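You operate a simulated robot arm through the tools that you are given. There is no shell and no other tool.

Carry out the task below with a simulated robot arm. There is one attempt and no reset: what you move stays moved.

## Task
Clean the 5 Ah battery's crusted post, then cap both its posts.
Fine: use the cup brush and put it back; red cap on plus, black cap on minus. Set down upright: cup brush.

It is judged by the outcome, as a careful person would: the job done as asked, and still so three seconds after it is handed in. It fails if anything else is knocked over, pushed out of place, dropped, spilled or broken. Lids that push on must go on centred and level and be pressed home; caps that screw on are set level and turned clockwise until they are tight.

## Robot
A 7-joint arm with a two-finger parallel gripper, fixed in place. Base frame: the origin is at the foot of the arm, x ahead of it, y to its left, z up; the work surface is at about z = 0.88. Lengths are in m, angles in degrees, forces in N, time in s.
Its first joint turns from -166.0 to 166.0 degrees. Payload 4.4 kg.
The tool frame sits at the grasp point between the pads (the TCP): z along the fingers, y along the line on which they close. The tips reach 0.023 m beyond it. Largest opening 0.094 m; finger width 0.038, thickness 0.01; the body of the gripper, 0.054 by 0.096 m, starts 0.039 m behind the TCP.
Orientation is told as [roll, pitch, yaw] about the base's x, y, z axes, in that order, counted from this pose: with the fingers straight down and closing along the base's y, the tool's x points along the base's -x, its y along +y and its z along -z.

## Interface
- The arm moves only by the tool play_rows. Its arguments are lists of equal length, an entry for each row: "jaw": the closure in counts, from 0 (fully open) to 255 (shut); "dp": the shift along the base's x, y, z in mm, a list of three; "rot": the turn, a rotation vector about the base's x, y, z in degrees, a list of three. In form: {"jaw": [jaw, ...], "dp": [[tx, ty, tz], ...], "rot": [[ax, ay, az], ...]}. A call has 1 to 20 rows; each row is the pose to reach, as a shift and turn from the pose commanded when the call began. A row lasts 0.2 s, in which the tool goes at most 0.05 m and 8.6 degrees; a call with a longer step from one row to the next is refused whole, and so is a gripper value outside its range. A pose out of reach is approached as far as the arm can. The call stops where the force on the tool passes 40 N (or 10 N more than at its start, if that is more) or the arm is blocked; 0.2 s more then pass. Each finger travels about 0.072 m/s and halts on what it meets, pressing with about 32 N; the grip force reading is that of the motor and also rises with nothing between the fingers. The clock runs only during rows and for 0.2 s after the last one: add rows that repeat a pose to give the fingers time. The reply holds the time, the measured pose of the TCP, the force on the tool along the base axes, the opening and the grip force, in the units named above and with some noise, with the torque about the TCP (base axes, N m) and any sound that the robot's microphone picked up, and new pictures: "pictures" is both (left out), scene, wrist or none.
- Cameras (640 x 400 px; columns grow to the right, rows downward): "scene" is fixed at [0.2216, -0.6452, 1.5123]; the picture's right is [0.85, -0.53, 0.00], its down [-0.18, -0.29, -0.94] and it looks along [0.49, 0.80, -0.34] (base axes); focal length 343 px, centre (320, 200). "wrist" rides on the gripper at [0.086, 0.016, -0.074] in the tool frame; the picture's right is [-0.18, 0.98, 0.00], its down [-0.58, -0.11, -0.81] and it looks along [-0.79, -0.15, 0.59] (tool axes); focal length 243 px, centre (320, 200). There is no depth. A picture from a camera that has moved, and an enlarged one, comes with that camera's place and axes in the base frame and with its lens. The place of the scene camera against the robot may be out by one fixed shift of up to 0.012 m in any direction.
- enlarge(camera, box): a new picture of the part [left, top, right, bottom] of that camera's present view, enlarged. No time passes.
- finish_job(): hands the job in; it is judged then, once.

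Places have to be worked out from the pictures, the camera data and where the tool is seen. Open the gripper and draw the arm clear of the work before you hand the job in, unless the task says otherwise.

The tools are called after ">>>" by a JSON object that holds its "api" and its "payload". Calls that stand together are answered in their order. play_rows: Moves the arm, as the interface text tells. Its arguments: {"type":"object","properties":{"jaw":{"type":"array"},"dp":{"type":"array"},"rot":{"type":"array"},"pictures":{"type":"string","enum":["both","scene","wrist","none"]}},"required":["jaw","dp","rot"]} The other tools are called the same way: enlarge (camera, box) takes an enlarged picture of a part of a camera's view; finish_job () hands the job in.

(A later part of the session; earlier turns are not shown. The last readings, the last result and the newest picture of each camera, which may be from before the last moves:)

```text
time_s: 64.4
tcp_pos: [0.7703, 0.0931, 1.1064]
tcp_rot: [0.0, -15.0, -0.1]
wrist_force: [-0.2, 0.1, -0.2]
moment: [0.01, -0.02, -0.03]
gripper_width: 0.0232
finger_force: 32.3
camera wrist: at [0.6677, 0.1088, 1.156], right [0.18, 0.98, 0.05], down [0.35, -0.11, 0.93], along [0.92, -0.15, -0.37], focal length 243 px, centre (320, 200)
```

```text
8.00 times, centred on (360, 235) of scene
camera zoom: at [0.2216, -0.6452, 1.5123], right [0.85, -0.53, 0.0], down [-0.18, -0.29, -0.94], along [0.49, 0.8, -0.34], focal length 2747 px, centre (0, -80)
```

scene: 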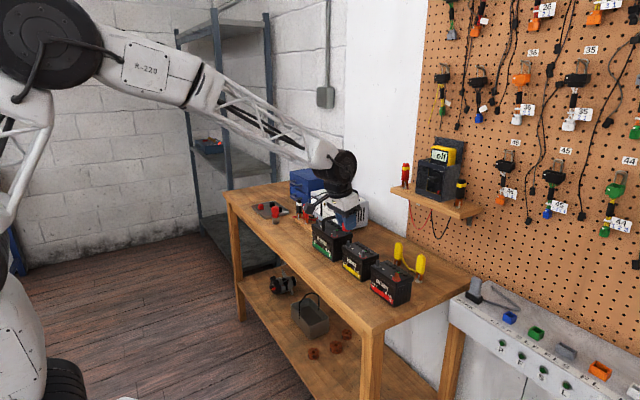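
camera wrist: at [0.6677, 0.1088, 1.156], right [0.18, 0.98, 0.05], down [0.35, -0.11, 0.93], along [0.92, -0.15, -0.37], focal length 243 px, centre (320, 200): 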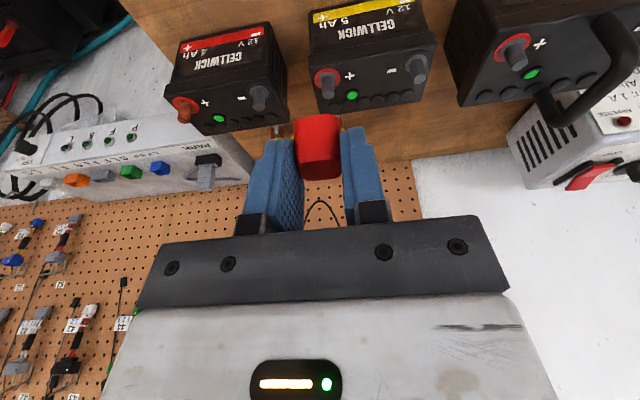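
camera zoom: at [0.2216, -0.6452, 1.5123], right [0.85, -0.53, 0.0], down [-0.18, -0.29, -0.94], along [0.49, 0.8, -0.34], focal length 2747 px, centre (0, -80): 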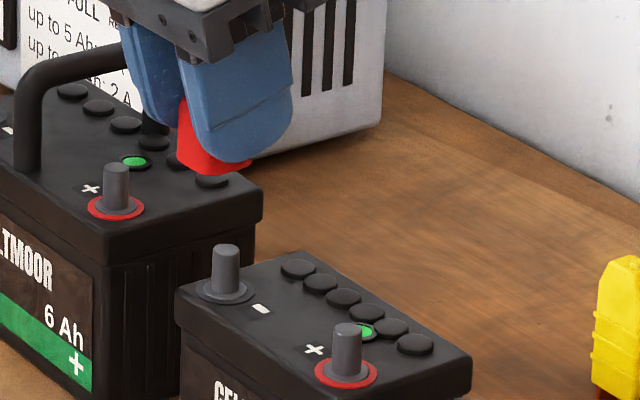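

The plus post shows bright metal at (0.840, 0.094). I'll move the cap to 30 mm above it and check alignment from both cameras.

>>> {"api": "play_rows", "payload": {"jaw": [255, 255, 255, 255, 255], "dp": [[25, 0, -20], [45, 0, -40], [62.5, 0, -59], [62.5, 0, -59], [62.5, 0, -59]], "rot": [[0, 0, 0], [0, 0, 0], [0, 0, 0], [0, 0, 0], [0, 0, 0]]}}

>>> {"api": "enlarge", "payload": {"camera": "wrist", "box": [240, 40, 400, 140]}}

>>> {"api": "enlarge", "payload": {"camera": "scene", "box": [336, 220, 392, 255]}}

```text
time_s: 65.6
tcp_pos: [0.8336, 0.0932, 1.0466]
tcp_rot: [-0.1, -14.9, -0.1]
wrist_force: [-0.2, 1.4, 0.3]
moment: [-0.01, -0.01, 0.0]
gripper_width: 0.023
finger_force: 32.2
camera wrist: at [0.7305, 0.109, 1.0964], right [0.18, 0.98, 0.05], down [0.35, -0.11, 0.93], along [0.92, -0.15, -0.37], focal length 243 px, centre (320, 200)
```

scene: 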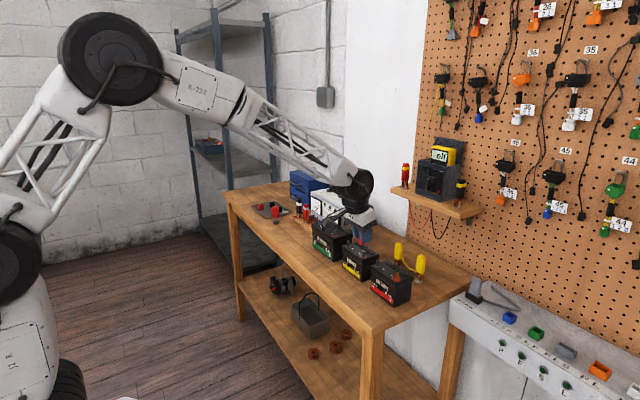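
wrist: 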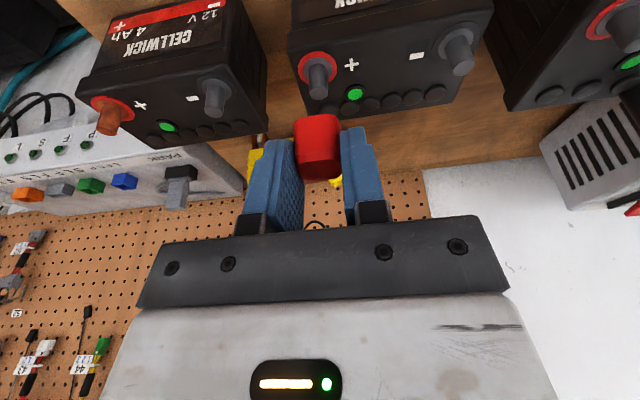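

```text
4.00 times, centred on (320, 90) of wrist
camera zoom: at [0.7305, 0.109, 1.0964], right [0.18, 0.98, 0.05], down [0.35, -0.11, 0.93], along [0.92, -0.15, -0.37], focal length 970 px, centre (320, 640)
```

zoom: 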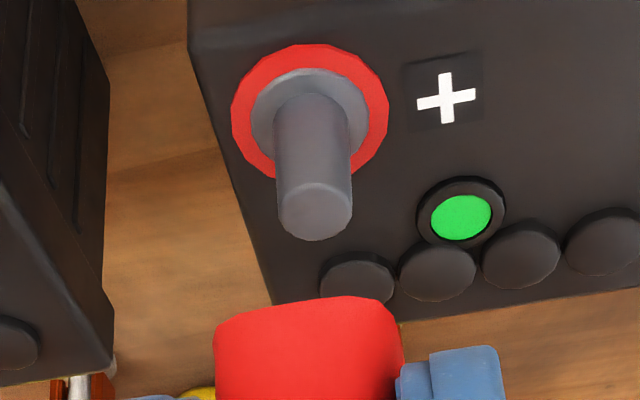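

```text
11.43 times, centred on (364, 238) of scene
camera zoom: at [0.2216, -0.6452, 1.5123], right [0.85, -0.53, 0.0], down [-0.18, -0.29, -0.94], along [0.49, 0.8, -0.34], focal length 3924 px, centre (-183, -229)
```

zoom: 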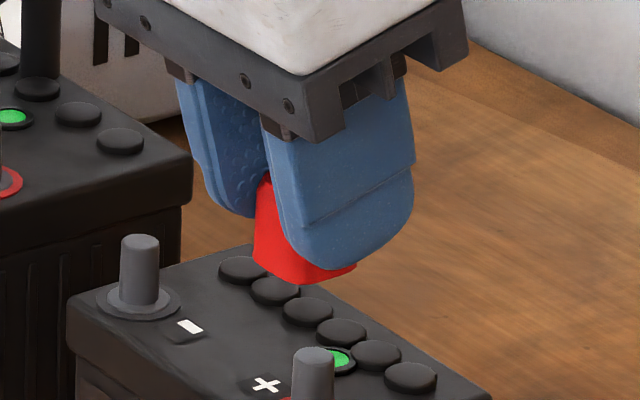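

The scene view shows the cap about 3 mm short in x. I'll shift +3 mm, lower it to just above the post top and compare again.

>>> {"api": "play_rows", "payload": {"jaw": [255, 255, 255, 255, 255], "dp": [[3, 0, 0], [3, 0, -10], [3, 0, -20], [3, 0, -20], [3, 0, -20]], "rot": [[0, 0, 0], [0, 0, 0], [0, 0, 0], [0, 0, 0], [0, 0, 0]], "pictures": "wrist"}}

>>> {"api": "enlarge", "payload": {"camera": "wrist", "box": [260, 60, 380, 135]}}

>>> {"api": "enlarge", "payload": {"camera": "scene", "box": [344, 225, 384, 250]}}

```text
time_s: 66.8
tcp_pos: [0.8383, 0.0928, 1.028]
tcp_rot: [-0.1, -15.1, 0.0]
wrist_force: [0.6, 0.0, 0.3]
moment: [-0.01, -0.03, 0.01]
gripper_width: 0.0231
finger_force: 31.9
camera wrist: at [0.7356, 0.1087, 1.0763], right [0.18, 0.98, 0.05], down [0.35, -0.11, 0.93], along [0.92, -0.15, -0.37], focal length 243 px, centre (320, 200)
```

wrist: 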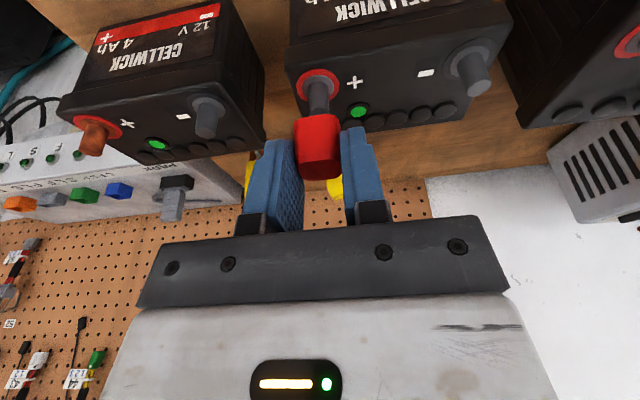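

```text
5.33 times, centred on (320, 98) of wrist
camera zoom: at [0.7356, 0.1087, 1.0763], right [0.18, 0.98, 0.05], down [0.35, -0.11, 0.93], along [0.92, -0.15, -0.37], focal length 1294 px, centre (320, 747)
```

zoom: 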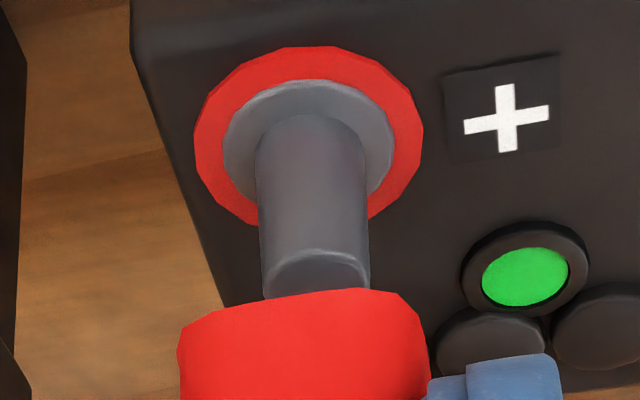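

```text
16.00 times, centred on (364, 238) of scene
camera zoom: at [0.2216, -0.6452, 1.5123], right [0.85, -0.53, 0.0], down [-0.18, -0.29, -0.94], along [0.49, 0.8, -0.34], focal length 5494 px, centre (-384, -400)
```

zoom: 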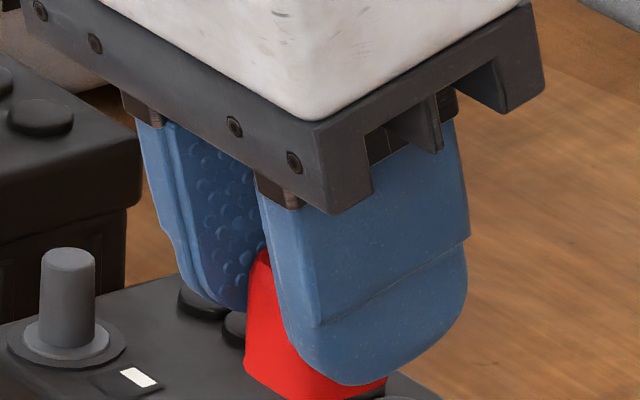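

Sideways alignment is within half a millimetre. I'll view the cap and post lower in the scene picture.

>>> {"api": "enlarge", "payload": {"camera": "scene", "box": [344, 236, 384, 261]}}

```text
16.00 times, centred on (364, 248) of scene
camera zoom: at [0.2216, -0.6452, 1.5123], right [0.85, -0.53, 0.0], down [-0.18, -0.29, -0.94], along [0.49, 0.8, -0.34], focal length 5494 px, centre (-384, -576)
```

zoom: 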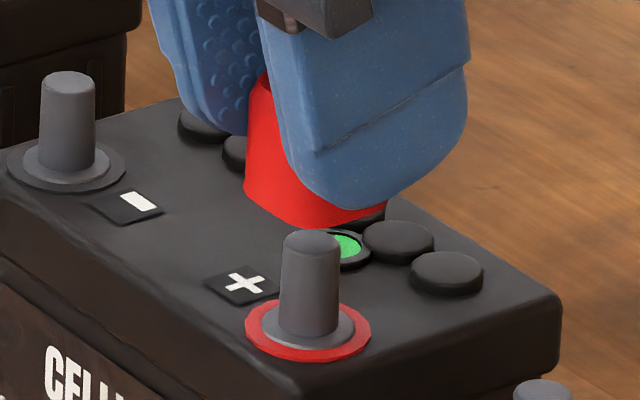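

The cap is now centred over the post to within about 1 mm in both views. I'll lower it slowly in 2 mm rows and watch for contact.

>>> {"api": "play_rows", "payload": {"jaw": [255, 255, 255, 255, 255, 255, 255], "dp": [[-0.3, 0.3, -2], [-0.3, 0.3, -4], [-0.3, 0.3, -6], [-0.3, 0.3, -8], [-0.3, 0.3, -10], [-0.3, 0.3, -12], [-0.3, 0.3, -12]], "rot": [[0, 0, 0], [0, 0, 0], [0, 0, 0], [0, 0, 0], [0, 0, 0], [0, 0, 0], [0, 0, 0]], "pictures": "wrist"}}

>>> {"api": "enlarge", "payload": {"camera": "scene", "box": [344, 236, 384, 261]}}

>>> {"api": "enlarge", "payload": {"camera": "wrist", "box": [260, 60, 380, 135]}}

```text
time_s: 68.4
tcp_pos: [0.8366, 0.0953, 1.0153]
tcp_rot: [0.0, -15.1, -0.1]
wrist_force: [0.2, -0.4, -0.4]
moment: [0.02, -0.03, -0.02]
gripper_width: 0.0232
finger_force: 32.2
camera wrist: at [0.7352, 0.1096, 1.0645], right [0.18, 0.98, 0.05], down [0.35, -0.11, 0.93], along [0.92, -0.15, -0.37], focal length 243 px, centre (320, 200)
```

wrist: 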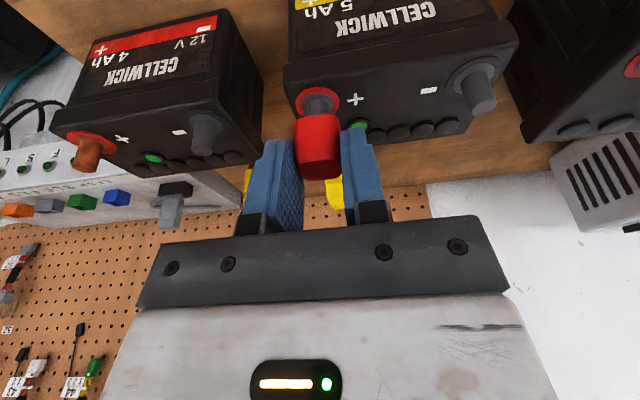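

```text
16.00 times, centred on (364, 248) of scene
camera zoom: at [0.2216, -0.6452, 1.5123], right [0.85, -0.53, 0.0], down [-0.18, -0.29, -0.94], along [0.49, 0.8, -0.34], focal length 5494 px, centre (-384, -576)
```

zoom: 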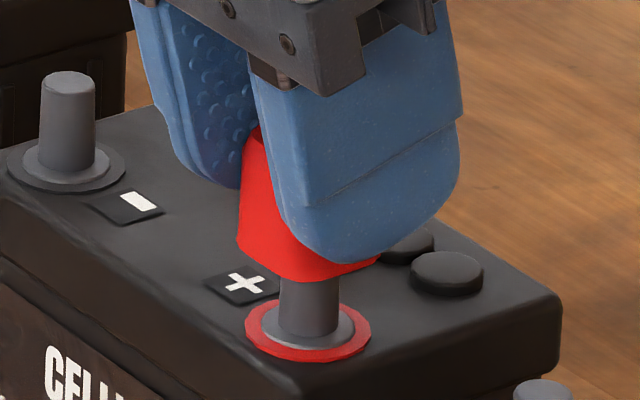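

```text
5.33 times, centred on (320, 98) of wrist
camera zoom: at [0.7352, 0.1096, 1.0645], right [0.18, 0.98, 0.05], down [0.35, -0.11, 0.93], along [0.92, -0.15, -0.37], focal length 1294 px, centre (320, 747)
```

zoom: 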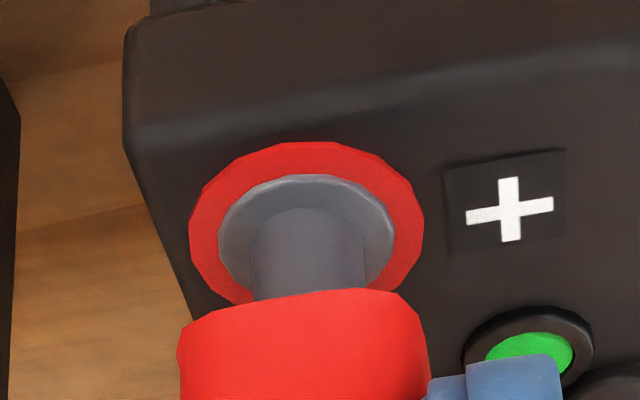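

There's no resistance and the cap is starting over the post. I'll continue slowly.

>>> {"api": "play_rows", "payload": {"jaw": [255, 255, 255, 255, 255, 255], "dp": [[0.3, 0, -2], [0.3, 0, -4], [0.3, 0, -6], [0.3, 0, -8], [0.3, 0, -10], [0.3, 0, -10]], "rot": [[0, 0, 0], [0, 0, 0], [0, 0, 0], [0, 0, 0], [0, 0, 0], [0, 0, 0]], "pictures": "wrist"}}

>>> {"api": "enlarge", "payload": {"camera": "scene", "box": [344, 236, 384, 261]}}

>>> {"api": "enlarge", "payload": {"camera": "wrist", "box": [260, 60, 380, 135]}}

```text
time_s: 69.8
tcp_pos: [0.8371, 0.0949, 1.0056]
tcp_rot: [0.0, -15.0, 0.0]
wrist_force: [-0.1, 0.1, 0.1]
moment: [-0.01, -0.02, 0.02]
gripper_width: 0.0231
finger_force: 32.0
camera wrist: at [0.7353, 0.1103, 1.0536], right [0.18, 0.98, 0.05], down [0.35, -0.11, 0.93], along [0.92, -0.15, -0.37], focal length 243 px, centre (320, 200)
```

wrist: 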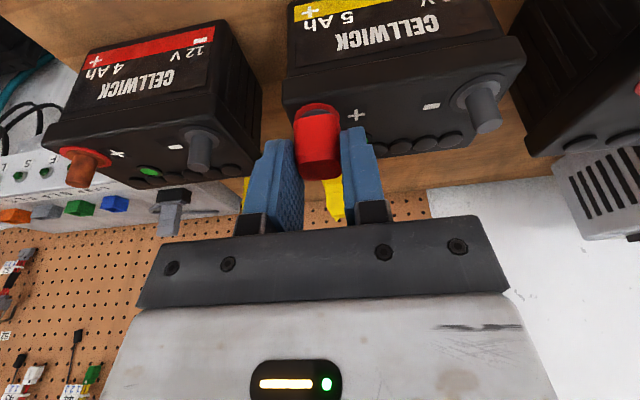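

```text
16.00 times, centred on (364, 248) of scene
camera zoom: at [0.2216, -0.6452, 1.5123], right [0.85, -0.53, 0.0], down [-0.18, -0.29, -0.94], along [0.49, 0.8, -0.34], focal length 5494 px, centre (-384, -576)
```

zoom: 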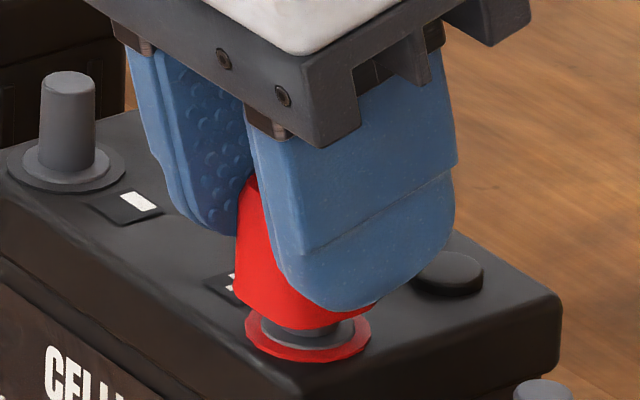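

```text
5.33 times, centred on (320, 98) of wrist
camera zoom: at [0.7353, 0.1103, 1.0536], right [0.18, 0.98, 0.05], down [0.35, -0.11, 0.93], along [0.92, -0.15, -0.37], focal length 1294 px, centre (320, 747)
```

zoom: 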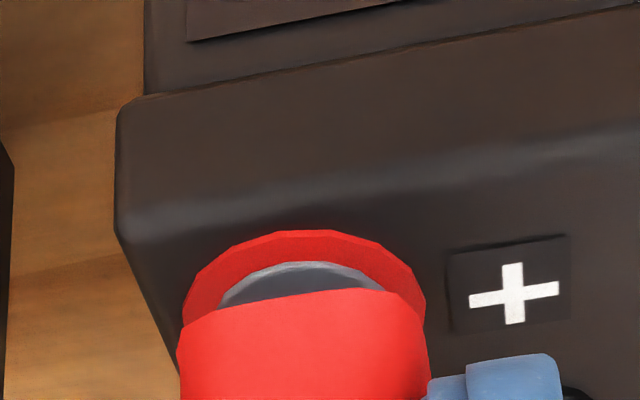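

The cap slides on freely, with only a few millimetres to go. I'll press further down.

>>> {"api": "play_rows", "payload": {"jaw": [255, 255, 255, 255, 255, 255, 255], "dp": [[0, 0, -1.5], [0, 0, -3], [0, 0, -4.5], [0, 0, -6], [0, 0, -7.5], [0, 0, -9], [0, 0, -9]], "rot": [[0, 0, 0], [0, 0, 0], [0, 0, 0], [0, 0, 0], [0, 0, 0], [0, 0, 0], [0, 0, 0]], "pictures": "wrist"}}

>>> {"api": "enlarge", "payload": {"camera": "scene", "box": [344, 236, 384, 261]}}

>>> {"api": "enlarge", "payload": {"camera": "wrist", "box": [260, 60, 380, 135]}}

```text
time_s: 71.4
tcp_pos: [0.8382, 0.0943, 0.9972]
tcp_rot: [0.0, -15.1, 0.1]
wrist_force: [0.8, -1.8, 7.6]
moment: [-0.02, -0.02, 0.0]
gripper_width: 0.0229
finger_force: 32.1
camera wrist: at [0.7354, 0.1097, 1.0455], right [0.18, 0.98, 0.05], down [0.35, -0.11, 0.93], along [0.92, -0.15, -0.36], focal length 243 px, centre (320, 200)
```

wrist: 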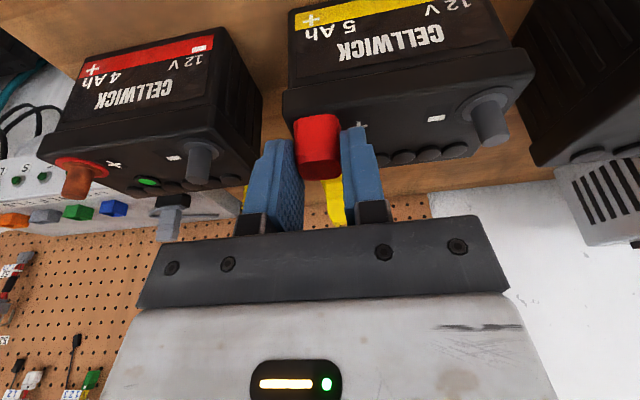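

```text
16.00 times, centred on (364, 248) of scene
camera zoom: at [0.2216, -0.6452, 1.5123], right [0.85, -0.53, 0.0], down [-0.18, -0.29, -0.94], along [0.49, 0.8, -0.34], focal length 5494 px, centre (-384, -576)
```

zoom: 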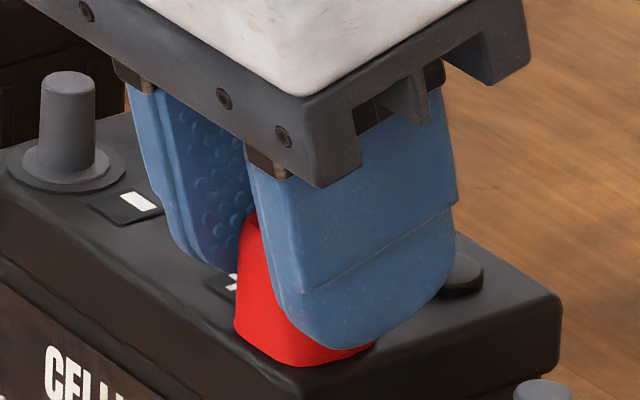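

```text
5.33 times, centred on (320, 98) of wrist
camera zoom: at [0.7354, 0.1097, 1.0455], right [0.18, 0.98, 0.05], down [0.35, -0.11, 0.93], along [0.92, -0.15, -0.36], focal length 1294 px, centre (320, 747)
```

zoom: 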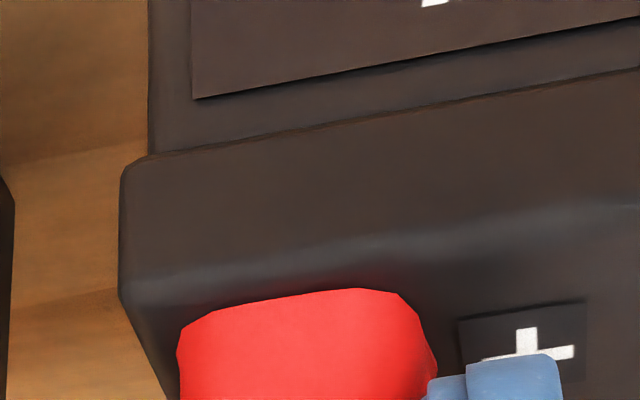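

The cap has reached the collar (7.6 N upward) and hides the red ring. I'll press a bit harder to seat it.

>>> {"api": "play_rows", "payload": {"jaw": [255, 255, 255, 255, 255], "dp": [[0, 0, -2], [0, 0, -4], [0, 0, -6], [0, 0, -7], [0, 0, -7]], "rot": [[0, 0, 0], [0, 0, 0], [0, 0, 0], [0, 0, 0], [0, 0, 0]], "pictures": "none"}}

```text
time_s: 72.0
tcp_pos: [0.8382, 0.0932, 0.9975]
tcp_rot: [0.0, -15.3, 0.1]
wrist_force: [-1.5, -0.8, 6.6]
moment: [-0.01, -0.01, -0.01]
gripper_width: 0.0227
finger_force: 32.4
stopped in row 3: the force on the tool passed its limit at 44 N (the readings are from after the stop); the commanded pose is now the measured one
```

It pressed with 44 N before the safety stop and moved no lower, so it should be home. I'll release, rise and inspect.

>>> {"api": "play_rows", "payload": {"jaw": [200, 160, 130, 130, 130, 130, 130, 130], "dp": [[0, 0, 0], [0, 0, 0], [0, 0, 0], [0, 0, 25], [0, 0, 60], [-20, 0, 95], [-40, 0, 115], [-40, 0, 115]], "rot": [[0, 0, 0], [0, 0, 0], [0, 0, 0], [0, 0, 0], [0, 0, 0], [0, 5, 0], [0, 10, 0], [0, 10, 0]]}}

>>> {"api": "enlarge", "payload": {"camera": "scene", "box": [336, 230, 392, 265]}}

>>> {"api": "enlarge", "payload": {"camera": "wrist", "box": [240, 0, 440, 125]}}

```text
time_s: 73.8
tcp_pos: [0.7983, 0.0951, 1.1123]
tcp_rot: [0.0, -5.3, 0.0]
wrist_force: [0.1, 0.0, -0.4]
moment: [0.01, 0.03, -0.03]
gripper_width: 0.0464
finger_force: 0.0
camera wrist: at [0.7069, 0.1104, 1.1772], right [0.18, 0.98, 0.02], down [0.51, -0.11, 0.86], along [0.84, -0.15, -0.52], focal length 243 px, centre (320, 200)
```

scene: 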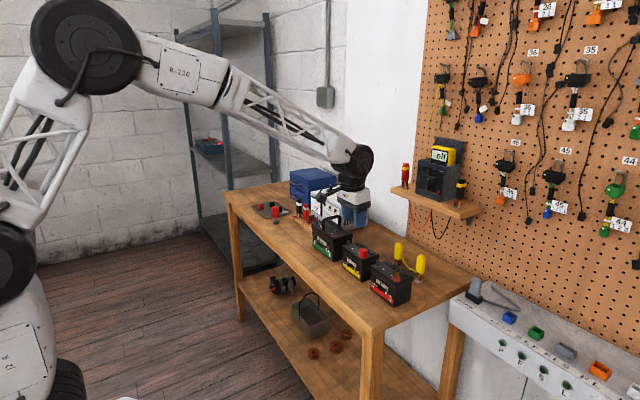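
wrist: 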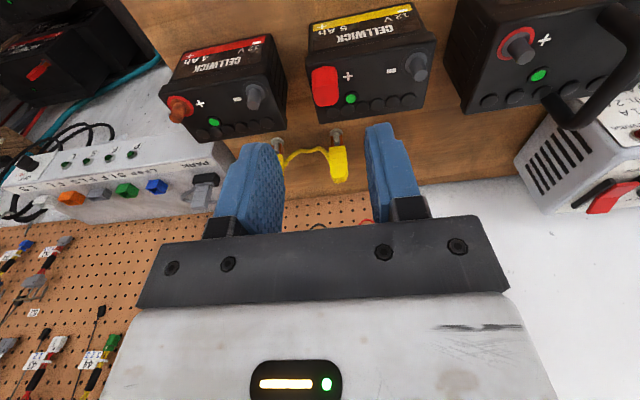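

```text
11.43 times, centred on (364, 248) of scene
camera zoom: at [0.2216, -0.6452, 1.5123], right [0.85, -0.53, 0.0], down [-0.18, -0.29, -0.94], along [0.49, 0.8, -0.34], focal length 3924 px, centre (-183, -343)
```

zoom: 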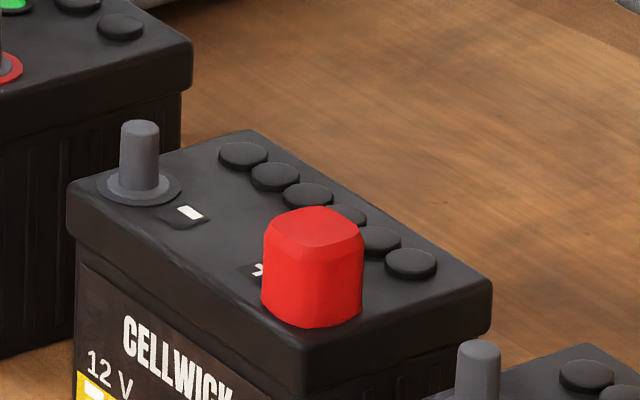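

```text
3.20 times, centred on (340, 62) of wrist
camera zoom: at [0.7069, 0.1104, 1.1772], right [0.18, 0.98, 0.02], down [0.51, -0.11, 0.86], along [0.84, -0.15, -0.52], focal length 776 px, centre (256, 640)
```

zoom: 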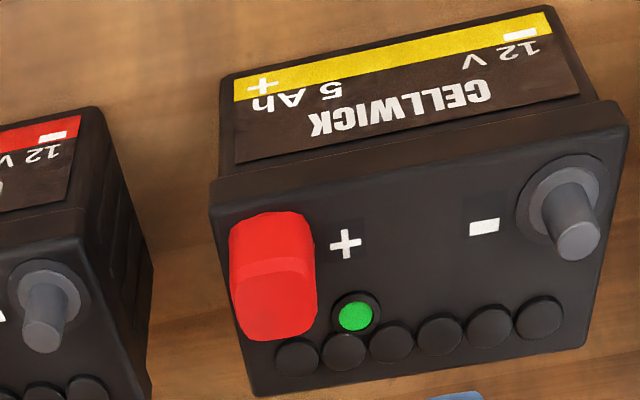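

The red cap sits level and fully down. Next is the black cap: I'll swing back to the tray with the jaws part open, on the same inward-bowed path.

>>> {"api": "play_rows", "payload": {"jaw": [130, 130, 130, 130, 130, 130, 130, 130, 130, 130, 130, 130, 130, 130, 130, 130, 130, 130, 130], "dp": [[-40, 20, 5], [-72, 52, 8], [-97, 94, 8], [-97, 141, 8], [-97, 188, 8], [-97, 235, 8], [-97, 282, 8], [-97, 329, 8], [-97, 376, 8], [-97, 423, 8], [-90, 468, 8], [-70, 511, 8], [-48, 550, 8], [-26, 590, 8], [-4, 628, 0], [15, 661, -20], [25, 661, -60], [25, 661, -80], [25, 661, -80]], "rot": [[0, 0, 0], [0, 0, 0], [0, 0, 0], [0, 0, 0], [0, 0, 0], [0, 0, 0], [0, 0, 0], [0, 0, 0], [0, 0, 0], [0, -2, 0], [0, -4, 0], [0, -6, 0], [0, -8, 0], [0, -9.7, 0], [0, -9.7, 0], [0, -9.7, 0], [0, -9.7, 0], [0, -9.7, 0], [0, -9.7, 0]]}}

>>> {"api": "enlarge", "payload": {"camera": "wrist", "box": [240, 20, 480, 170]}}

>>> {"api": "enlarge", "payload": {"camera": "scene", "box": [240, 190, 304, 230]}}

```text
time_s: 77.8
tcp_pos: [0.8226, 0.7558, 1.0286]
tcp_rot: [0.0, -14.9, 0.0]
wrist_force: [-0.2, 0.1, 0.5]
moment: [0.01, 0.03, 0.0]
gripper_width: 0.0463
finger_force: 0.0
camera wrist: at [0.7207, 0.7713, 1.078], right [0.18, 0.98, 0.05], down [0.35, -0.11, 0.93], along [0.92, -0.15, -0.37], focal length 243 px, centre (320, 200)
```

scene: 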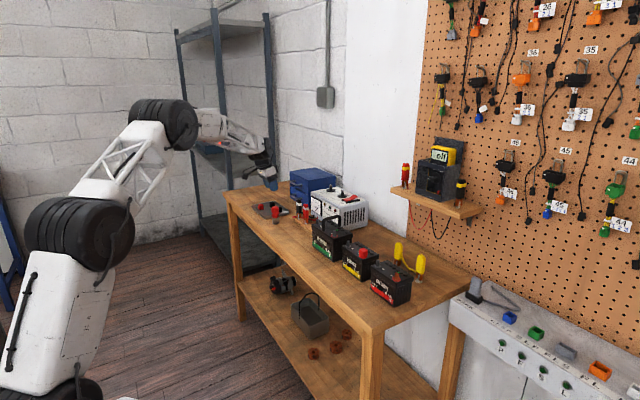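
wrist: 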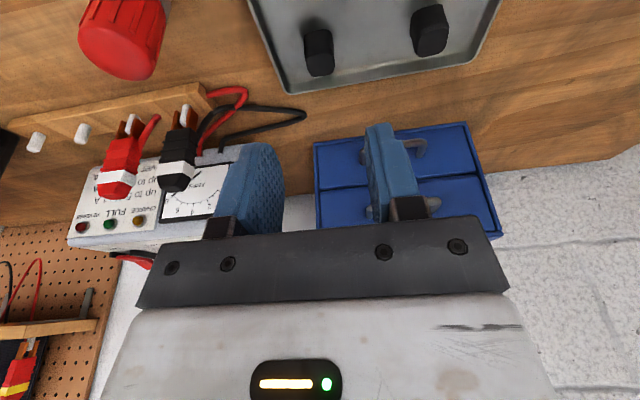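

```text
2.67 times, centred on (360, 95) of wrist
camera zoom: at [0.7207, 0.7713, 1.078], right [0.18, 0.98, 0.05], down [0.35, -0.11, 0.93], along [0.92, -0.15, -0.37], focal length 647 px, centre (213, 480)
```

zoom: 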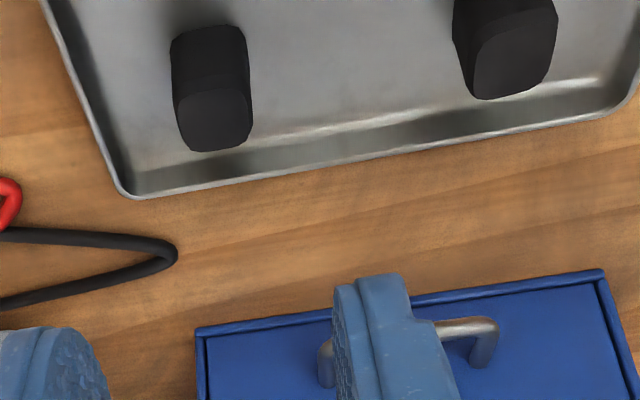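

```text
10.00 times, centred on (272, 210) of scene
camera zoom: at [0.2216, -0.6452, 1.5123], right [0.85, -0.53, 0.0], down [-0.18, -0.29, -0.94], along [0.49, 0.8, -0.34], focal length 3434 px, centre (800, 100)
```

zoom: 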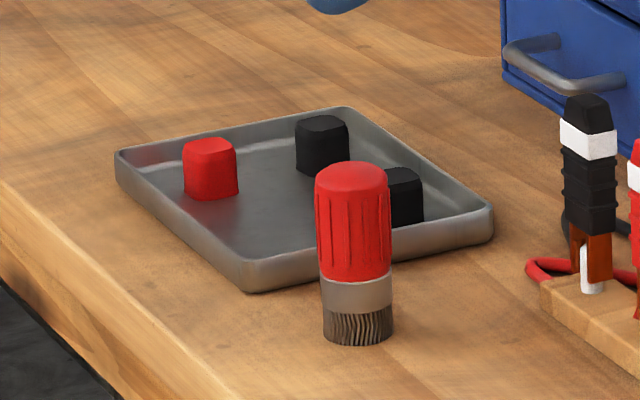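

Black A is at about (0.862, 0.755). I'll move above it with a 36 mm opening and check before the final descent.

>>> {"api": "play_rows", "payload": {"jaw": [140, 150, 157, 157, 157, 157], "dp": [[17, 0, -10], [34, 0, -30], [34, 0, -55], [34, 0, -75], [34, 0, -75], [34, 0, -75]], "rot": [[0, 0, 0], [0, 0, 0], [0, 0, 0], [0, 0, 0], [0, 0, 0], [0, 0, 0]]}}

>>> {"api": "enlarge", "payload": {"camera": "wrist", "box": [200, 20, 440, 170]}}

>>> {"api": "enlarge", "payload": {"camera": "scene", "box": [248, 190, 304, 225]}}

```text
time_s: 79.2
tcp_pos: [0.8581, 0.7559, 0.955]
tcp_rot: [0.0, -15.0, 0.0]
wrist_force: [0.2, -0.8, -0.5]
moment: [0.0, -0.03, 0.02]
gripper_width: 0.0361
finger_force: 0.1
camera wrist: at [0.7555, 0.7719, 1.0045], right [0.18, 0.98, 0.05], down [0.35, -0.11, 0.93], along [0.92, -0.15, -0.37], focal length 243 px, centre (320, 200)
```

scene: 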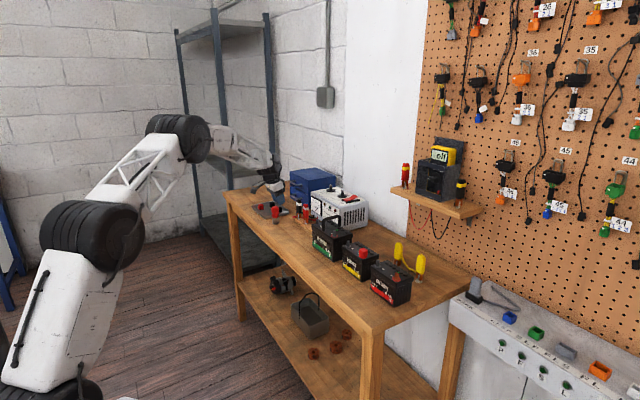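
wrist: 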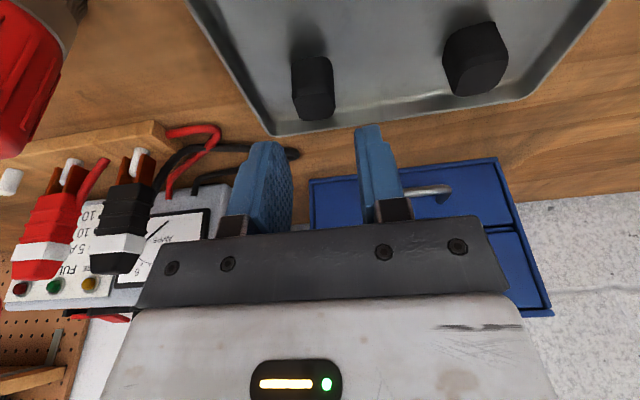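

```text
2.67 times, centred on (320, 95) of wrist
camera zoom: at [0.7555, 0.7719, 1.0045], right [0.18, 0.98, 0.05], down [0.35, -0.11, 0.93], along [0.92, -0.15, -0.37], focal length 647 px, centre (320, 480)
```

zoom: 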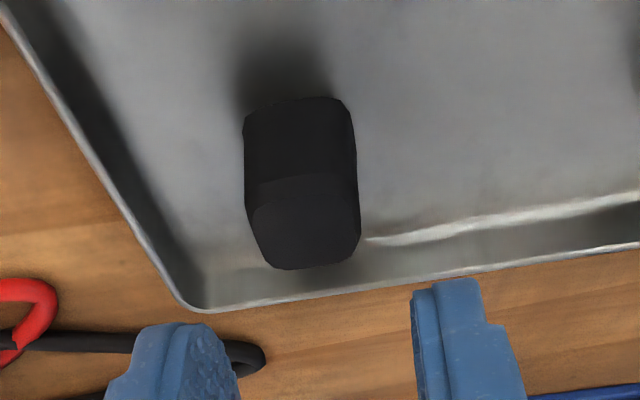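

```text
11.43 times, centred on (276, 208) of scene
camera zoom: at [0.2216, -0.6452, 1.5123], right [0.85, -0.53, 0.0], down [-0.18, -0.29, -0.94], along [0.49, 0.8, -0.34], focal length 3924 px, centre (823, 114)
```

zoom: 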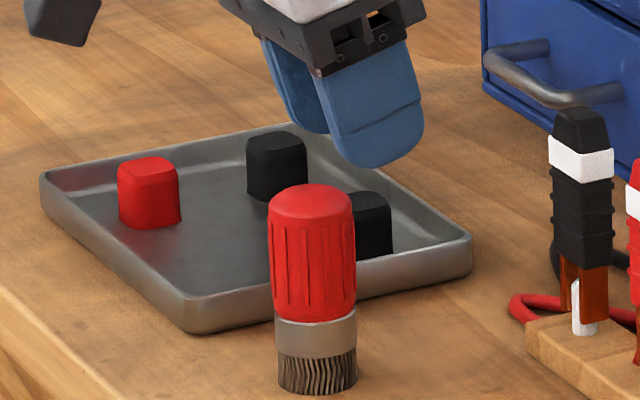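

The geometry matches the red cap pick. I'll descend to the same grip height.

>>> {"api": "play_rows", "payload": {"jaw": [157, 157, 157, 157, 157, 157], "dp": [[-1, -0.8, -10], [-1, -0.8, -20], [-1, -0.8, -28], [-1, -0.8, -34], [-1, -0.8, -34], [-1, -0.8, -34]], "rot": [[0, 0, 0], [0, 0, 0], [0, 0, 0], [0, 0, 0], [0, 0, 0], [0, 0, 0]]}}

>>> {"api": "enlarge", "payload": {"camera": "wrist", "box": [200, 60, 440, 210]}}

>>> {"api": "enlarge", "payload": {"camera": "scene", "box": [248, 190, 304, 225]}}

```text
time_s: 80.6
tcp_pos: [0.8558, 0.7552, 0.9191]
tcp_rot: [0.0, -15.0, 0.0]
wrist_force: [0.1, -0.6, 0.2]
moment: [-0.01, -0.04, 0.03]
gripper_width: 0.0363
finger_force: 0.0
camera wrist: at [0.7541, 0.7709, 0.97], right [0.18, 0.98, 0.05], down [0.35, -0.11, 0.93], along [0.92, -0.15, -0.37], focal length 243 px, centre (320, 200)
```

scene: 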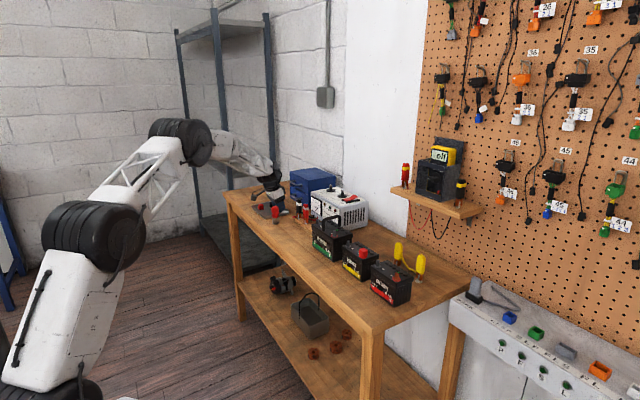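
wrist: 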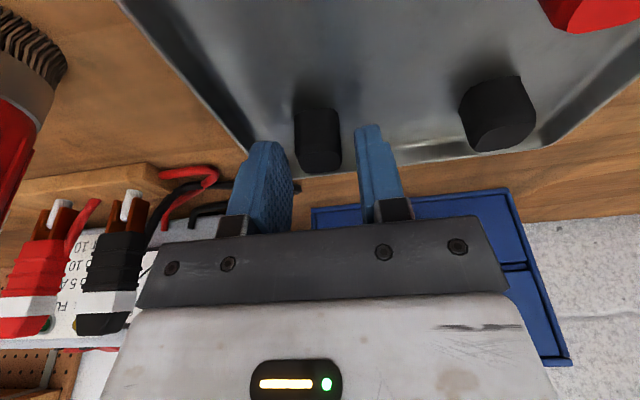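

```text
2.67 times, centred on (320, 135) of wrist
camera zoom: at [0.7541, 0.7709, 0.97], right [0.18, 0.98, 0.05], down [0.35, -0.11, 0.93], along [0.92, -0.15, -0.37], focal length 647 px, centre (320, 373)
```

zoom: 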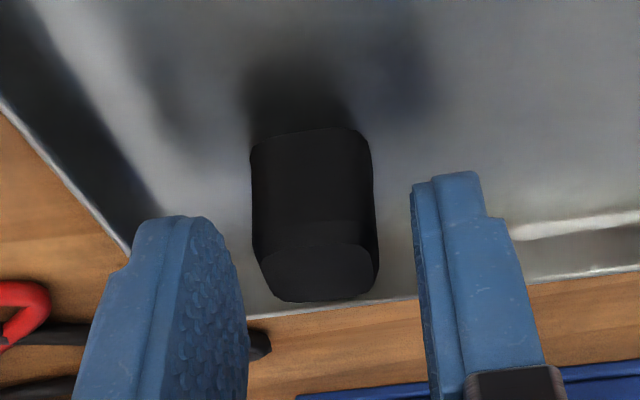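

```text
11.43 times, centred on (276, 208) of scene
camera zoom: at [0.2216, -0.6452, 1.5123], right [0.85, -0.53, 0.0], down [-0.18, -0.29, -0.94], along [0.49, 0.8, -0.34], focal length 3924 px, centre (823, 114)
```

zoom: 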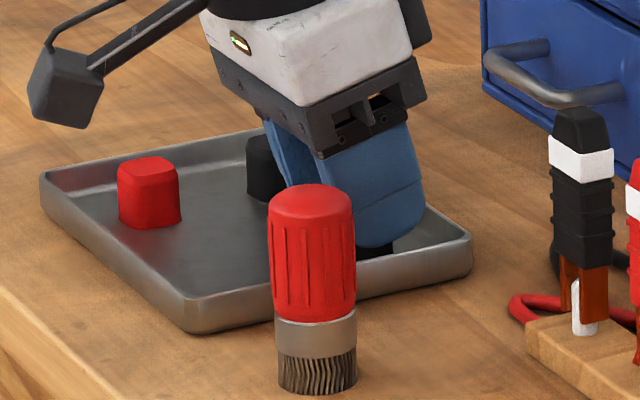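

The view is practically identical to the red cap pick just before closing. I'll go down 4 mm more, close and lift.

>>> {"api": "play_rows", "payload": {"jaw": [157, 157, 200, 255, 255, 255, 255, 255, 255, 255], "dp": [[1, -0.3, -3], [1, -0.3, -4], [1, -0.3, -4], [1, -0.3, -4], [1, -0.3, -4], [1, -0.3, -4], [1, -0.3, 6], [1, -0.3, 30], [1, -0.3, 70], [1, -0.3, 70]], "rot": [[0, 0, 0], [0, 0, 0], [0, 0, 0], [0, 0, 0], [0, 0, 0], [0, 0, 0], [0, 0, 0], [0, 0, 0], [0, 0, 0], [0, 0, 0]]}}

>>> {"api": "enlarge", "payload": {"camera": "wrist", "box": [240, 80, 400, 180]}}

>>> {"api": "enlarge", "payload": {"camera": "scene", "box": [248, 180, 304, 215]}}

```text
time_s: 82.8
tcp_pos: [0.857, 0.7549, 0.9926]
tcp_rot: [0.0, -14.9, 0.1]
wrist_force: [0.0, 0.0, 0.4]
moment: [0.0, 0.0, 0.02]
gripper_width: 0.0228
finger_force: 31.9
camera wrist: at [0.7547, 0.7704, 1.0411], right [0.18, 0.98, 0.05], down [0.35, -0.11, 0.93], along [0.92, -0.15, -0.37], focal length 243 px, centre (320, 200)
```

scene: 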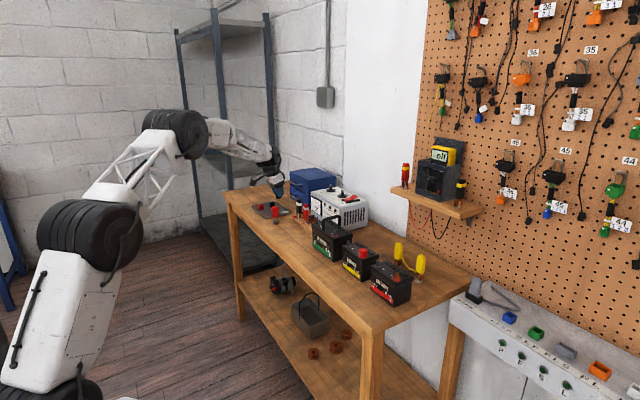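
wrist: 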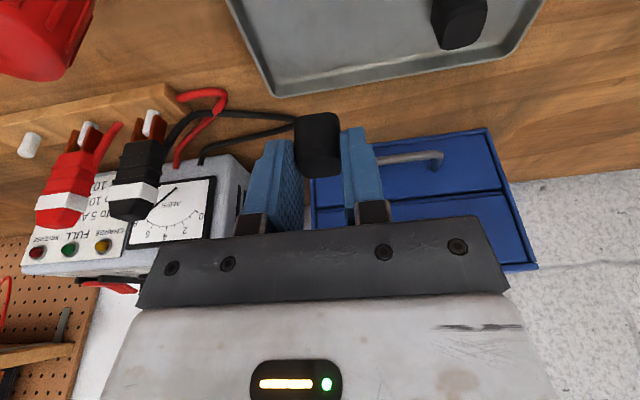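

```text
4.00 times, centred on (320, 130) of wrist
camera zoom: at [0.7547, 0.7704, 1.0411], right [0.18, 0.98, 0.05], down [0.35, -0.11, 0.93], along [0.92, -0.15, -0.37], focal length 970 px, centre (320, 480)
```

zoom: 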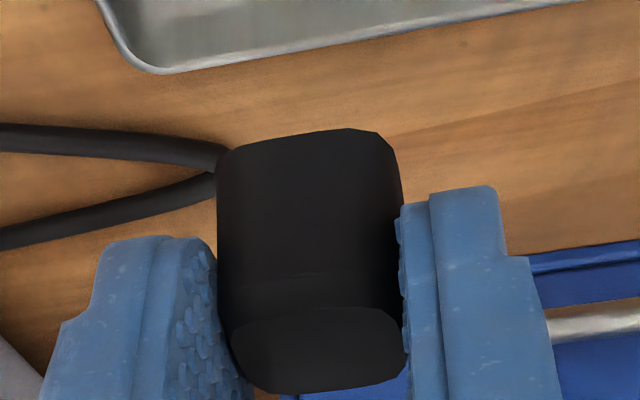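

```text
11.43 times, centred on (276, 198) of scene
camera zoom: at [0.2216, -0.6452, 1.5123], right [0.85, -0.53, 0.0], down [-0.18, -0.29, -0.94], along [0.49, 0.8, -0.34], focal length 3924 px, centre (823, 229)
```

zoom: 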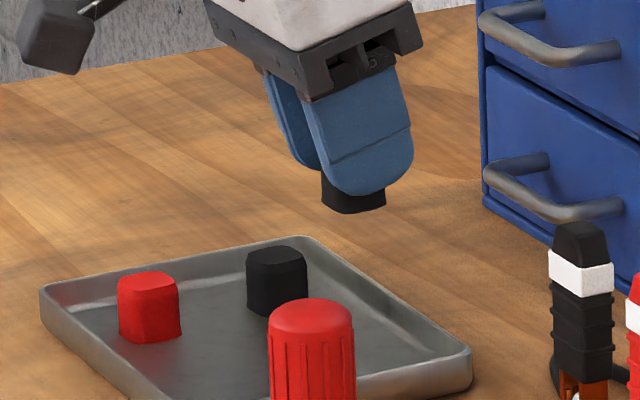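

The black cap is held the same way as the red one (22.8 mm). I'll carry it to the battery along the high, inward-bowed path and stop to view the minus post.

>>> {"api": "play_rows", "payload": {"jaw": [255, 255, 255, 255, 255, 255, 255, 255, 255, 255, 255, 255, 255, 255, 255, 255, 255, 255, 255], "dp": [[0, 0, 45], [0, 0, 90], [-10, 0, 126], [-45, -35, 126], [-78, -70, 126], [-108, -108, 126], [-135, -148, 126], [-157, -190, 126], [-157, -237, 126], [-157, -284, 126], [-157, -331, 126], [-157, -378, 126], [-157, -425, 126], [-150, -470, 126], [-135, -510, 126], [-115, -548, 126], [-90, -579.6, 120], [-82, -579.6, 110], [-82, -579.6, 110]], "rot": [[0, 0, 0], [0, 0, 0], [0, 0, 0], [0, 0, 0], [0, 0, 0], [0, 0, 0], [0, 0, 0], [0, 0, 0], [0, 0, 0], [0, 0, 0], [0, 0, 0], [0, 0, 0], [0, 0, 0], [0, 0, 0], [0, 0, 0], [0, 0, 0], [0, 0, 0], [0, 0, 0], [0, 0, 0]]}}

>>> {"api": "enlarge", "payload": {"camera": "wrist", "box": [240, 60, 400, 160]}}

>>> {"api": "enlarge", "payload": {"camera": "scene", "box": [320, 205, 400, 255]}}

```text
time_s: 86.8
tcp_pos: [0.7763, 0.1752, 1.1015]
tcp_rot: [0.1, -15.0, 0.0]
wrist_force: [-0.4, -0.5, -0.1]
moment: [0.03, 0.03, 0.01]
gripper_width: 0.0229
finger_force: 32.1
camera wrist: at [0.674, 0.1903, 1.1509], right [0.18, 0.98, 0.05], down [0.35, -0.11, 0.93], along [0.92, -0.15, -0.37], focal length 243 px, centre (320, 200)
```

scene: 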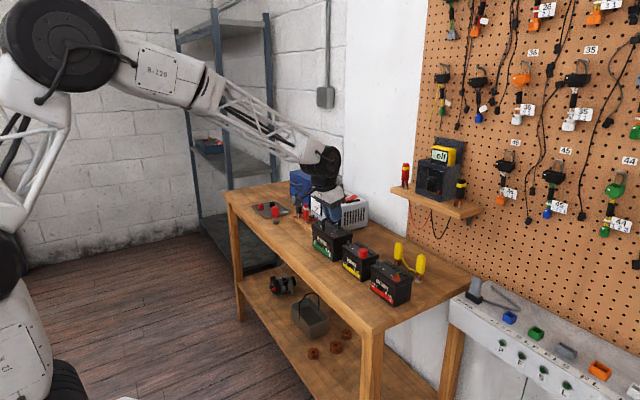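
wrist: 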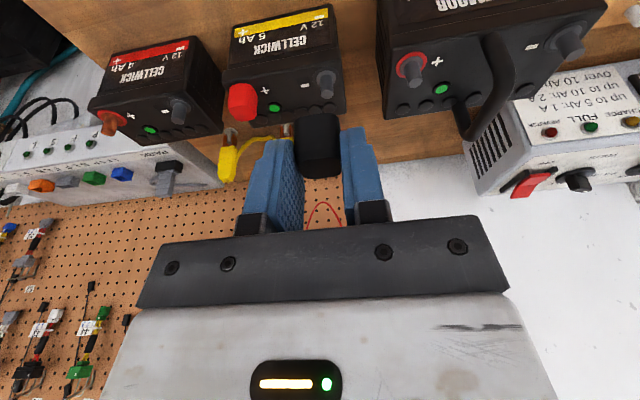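

```text
4.00 times, centred on (320, 110) of wrist
camera zoom: at [0.674, 0.1903, 1.1509], right [0.18, 0.98, 0.05], down [0.35, -0.11, 0.93], along [0.92, -0.15, -0.37], focal length 970 px, centre (320, 560)
```

zoom: 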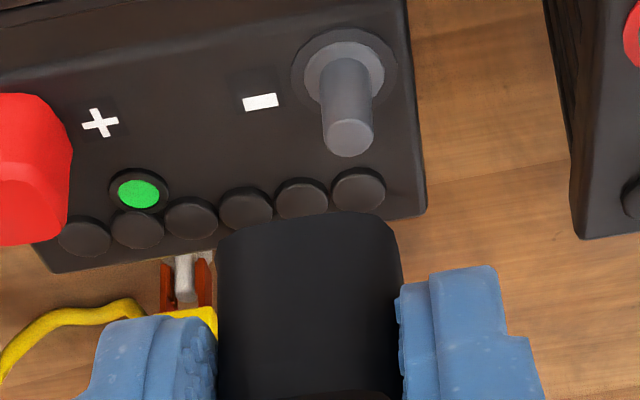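

```text
8.00 times, centred on (360, 230) of scene
camera zoom: at [0.2216, -0.6452, 1.5123], right [0.85, -0.53, 0.0], down [-0.18, -0.29, -0.94], along [0.49, 0.8, -0.34], focal length 2747 px, centre (0, -40)
```

zoom: 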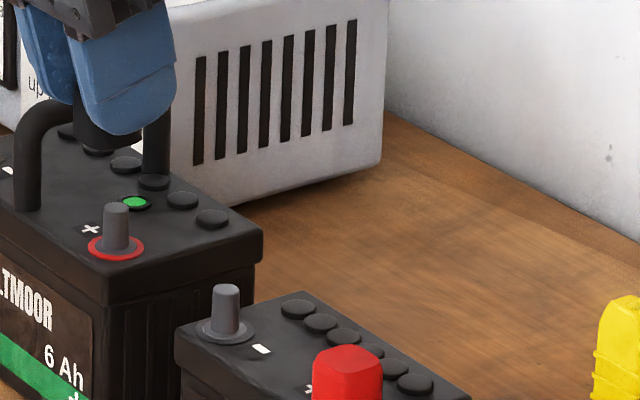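

The minus post is at about (0.840, 0.1735). I'll move the black cap to about 28 mm above it and check.

>>> {"api": "play_rows", "payload": {"jaw": [255, 255, 255, 255, 255, 255], "dp": [[25, 0, -20], [45, 0, -40], [62, -0.3, -58.5], [62, -0.3, -70], [62, -0.3, -76], [62, -0.3, -76]], "rot": [[0, 0, 0], [0, 0, 0], [0, 0, 0], [0, 0, 0], [0, 0, 0], [0, 0, 0]], "pictures": "wrist"}}

>>> {"api": "enlarge", "payload": {"camera": "wrist", "box": [260, 60, 380, 135]}}

>>> {"api": "enlarge", "payload": {"camera": "scene", "box": [328, 228, 368, 253]}}

```text
time_s: 88.2
tcp_pos: [0.8362, 0.1753, 1.0257]
tcp_rot: [-0.1, -15.0, 0.0]
wrist_force: [-0.1, -0.5, 1.0]
moment: [-0.01, -0.01, 0.0]
gripper_width: 0.0233
finger_force: 32.1
camera wrist: at [0.7351, 0.1905, 1.0751], right [0.18, 0.98, 0.05], down [0.35, -0.11, 0.93], along [0.92, -0.15, -0.37], focal length 243 px, centre (320, 200)
```

wrist: 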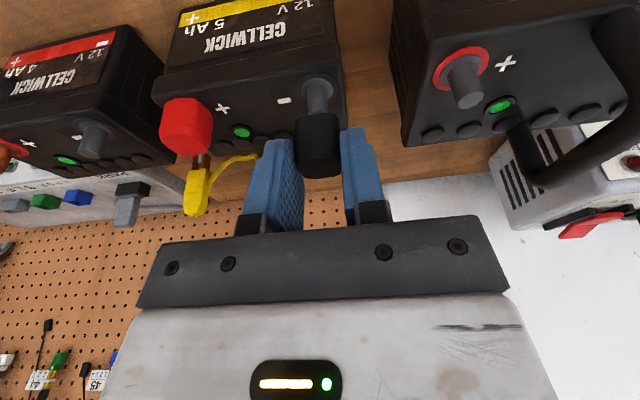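

```text
5.33 times, centred on (320, 98) of wrist
camera zoom: at [0.7351, 0.1905, 1.0751], right [0.18, 0.98, 0.05], down [0.35, -0.11, 0.93], along [0.92, -0.15, -0.37], focal length 1294 px, centre (320, 747)
```

zoom: 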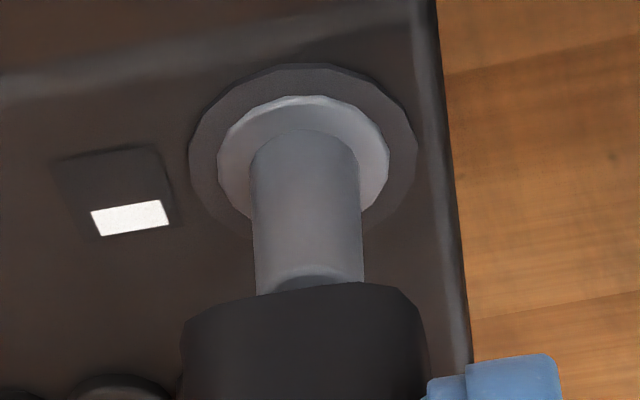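

```text
16.00 times, centred on (348, 240) of scene
camera zoom: at [0.2216, -0.6452, 1.5123], right [0.85, -0.53, 0.0], down [-0.18, -0.29, -0.94], along [0.49, 0.8, -0.34], focal length 5494 px, centre (-128, -448)
```

zoom: 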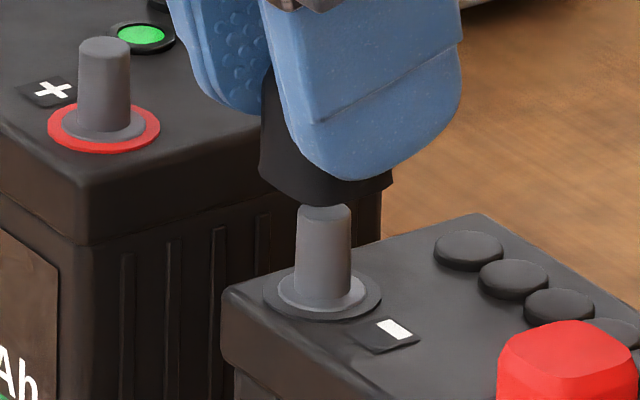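

The alignment matches the red cap case within half a millimetre. I'll lower it over the post in 2 mm rows.

>>> {"api": "play_rows", "payload": {"jaw": [255, 255, 255, 255, 255, 255, 255, 255, 255, 255], "dp": [[0.2, -0.3, -2], [0.2, -0.3, -4], [0.2, -0.3, -6], [0.2, -0.3, -8], [0.2, -0.3, -10], [0.2, -0.3, -12], [0.2, -0.3, -14], [0.2, -0.3, -16], [0.2, -0.3, -18], [0.2, -0.3, -18]], "rot": [[0, 0, 0], [0, 0, 0], [0, 0, 0], [0, 0, 0], [0, 0, 0], [0, 0, 0], [0, 0, 0], [0, 0, 0], [0, 0, 0], [0, 0, 0]], "pictures": "wrist"}}

>>> {"api": "enlarge", "payload": {"camera": "scene", "box": [328, 228, 368, 253]}}

>>> {"api": "enlarge", "payload": {"camera": "wrist", "box": [260, 60, 380, 135]}}

```text
time_s: 90.4
tcp_pos: [0.8381, 0.1749, 1.0066]
tcp_rot: [0.0, -15.0, 0.0]
wrist_force: [-0.3, 0.1, -1.3]
moment: [0.01, -0.01, -0.01]
gripper_width: 0.0231
finger_force: 31.9
camera wrist: at [0.7354, 0.1897, 1.0562], right [0.18, 0.98, 0.05], down [0.35, -0.11, 0.93], along [0.92, -0.15, -0.37], focal length 243 px, centre (320, 200)
```

wrist: 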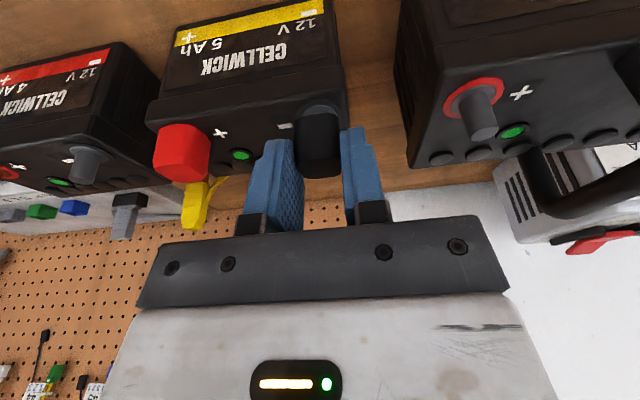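

```text
16.00 times, centred on (348, 240) of scene
camera zoom: at [0.2216, -0.6452, 1.5123], right [0.85, -0.53, 0.0], down [-0.18, -0.29, -0.94], along [0.49, 0.8, -0.34], focal length 5494 px, centre (-128, -448)
```

zoom: 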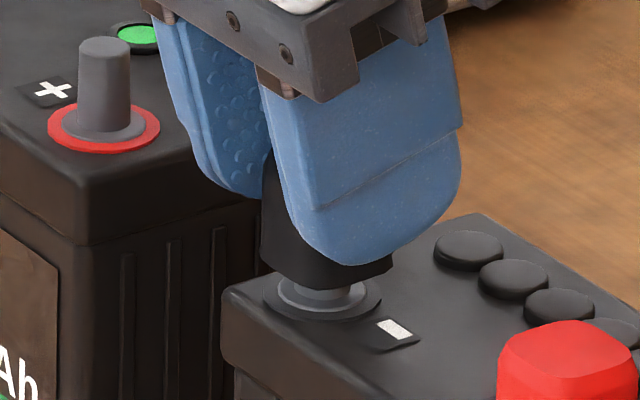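

```text
5.33 times, centred on (320, 98) of wrist
camera zoom: at [0.7354, 0.1897, 1.0562], right [0.18, 0.98, 0.05], down [0.35, -0.11, 0.93], along [0.92, -0.15, -0.37], focal length 1294 px, centre (320, 747)
```

zoom: 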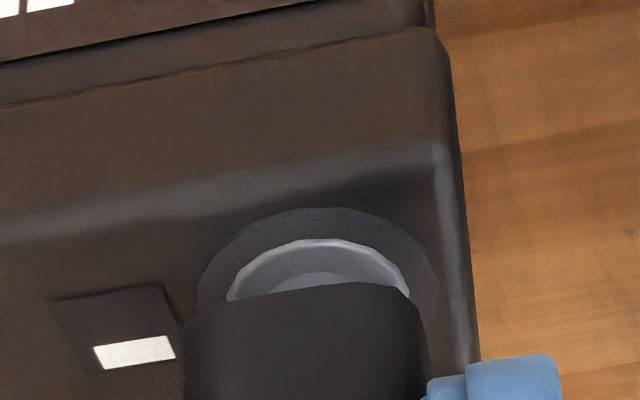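

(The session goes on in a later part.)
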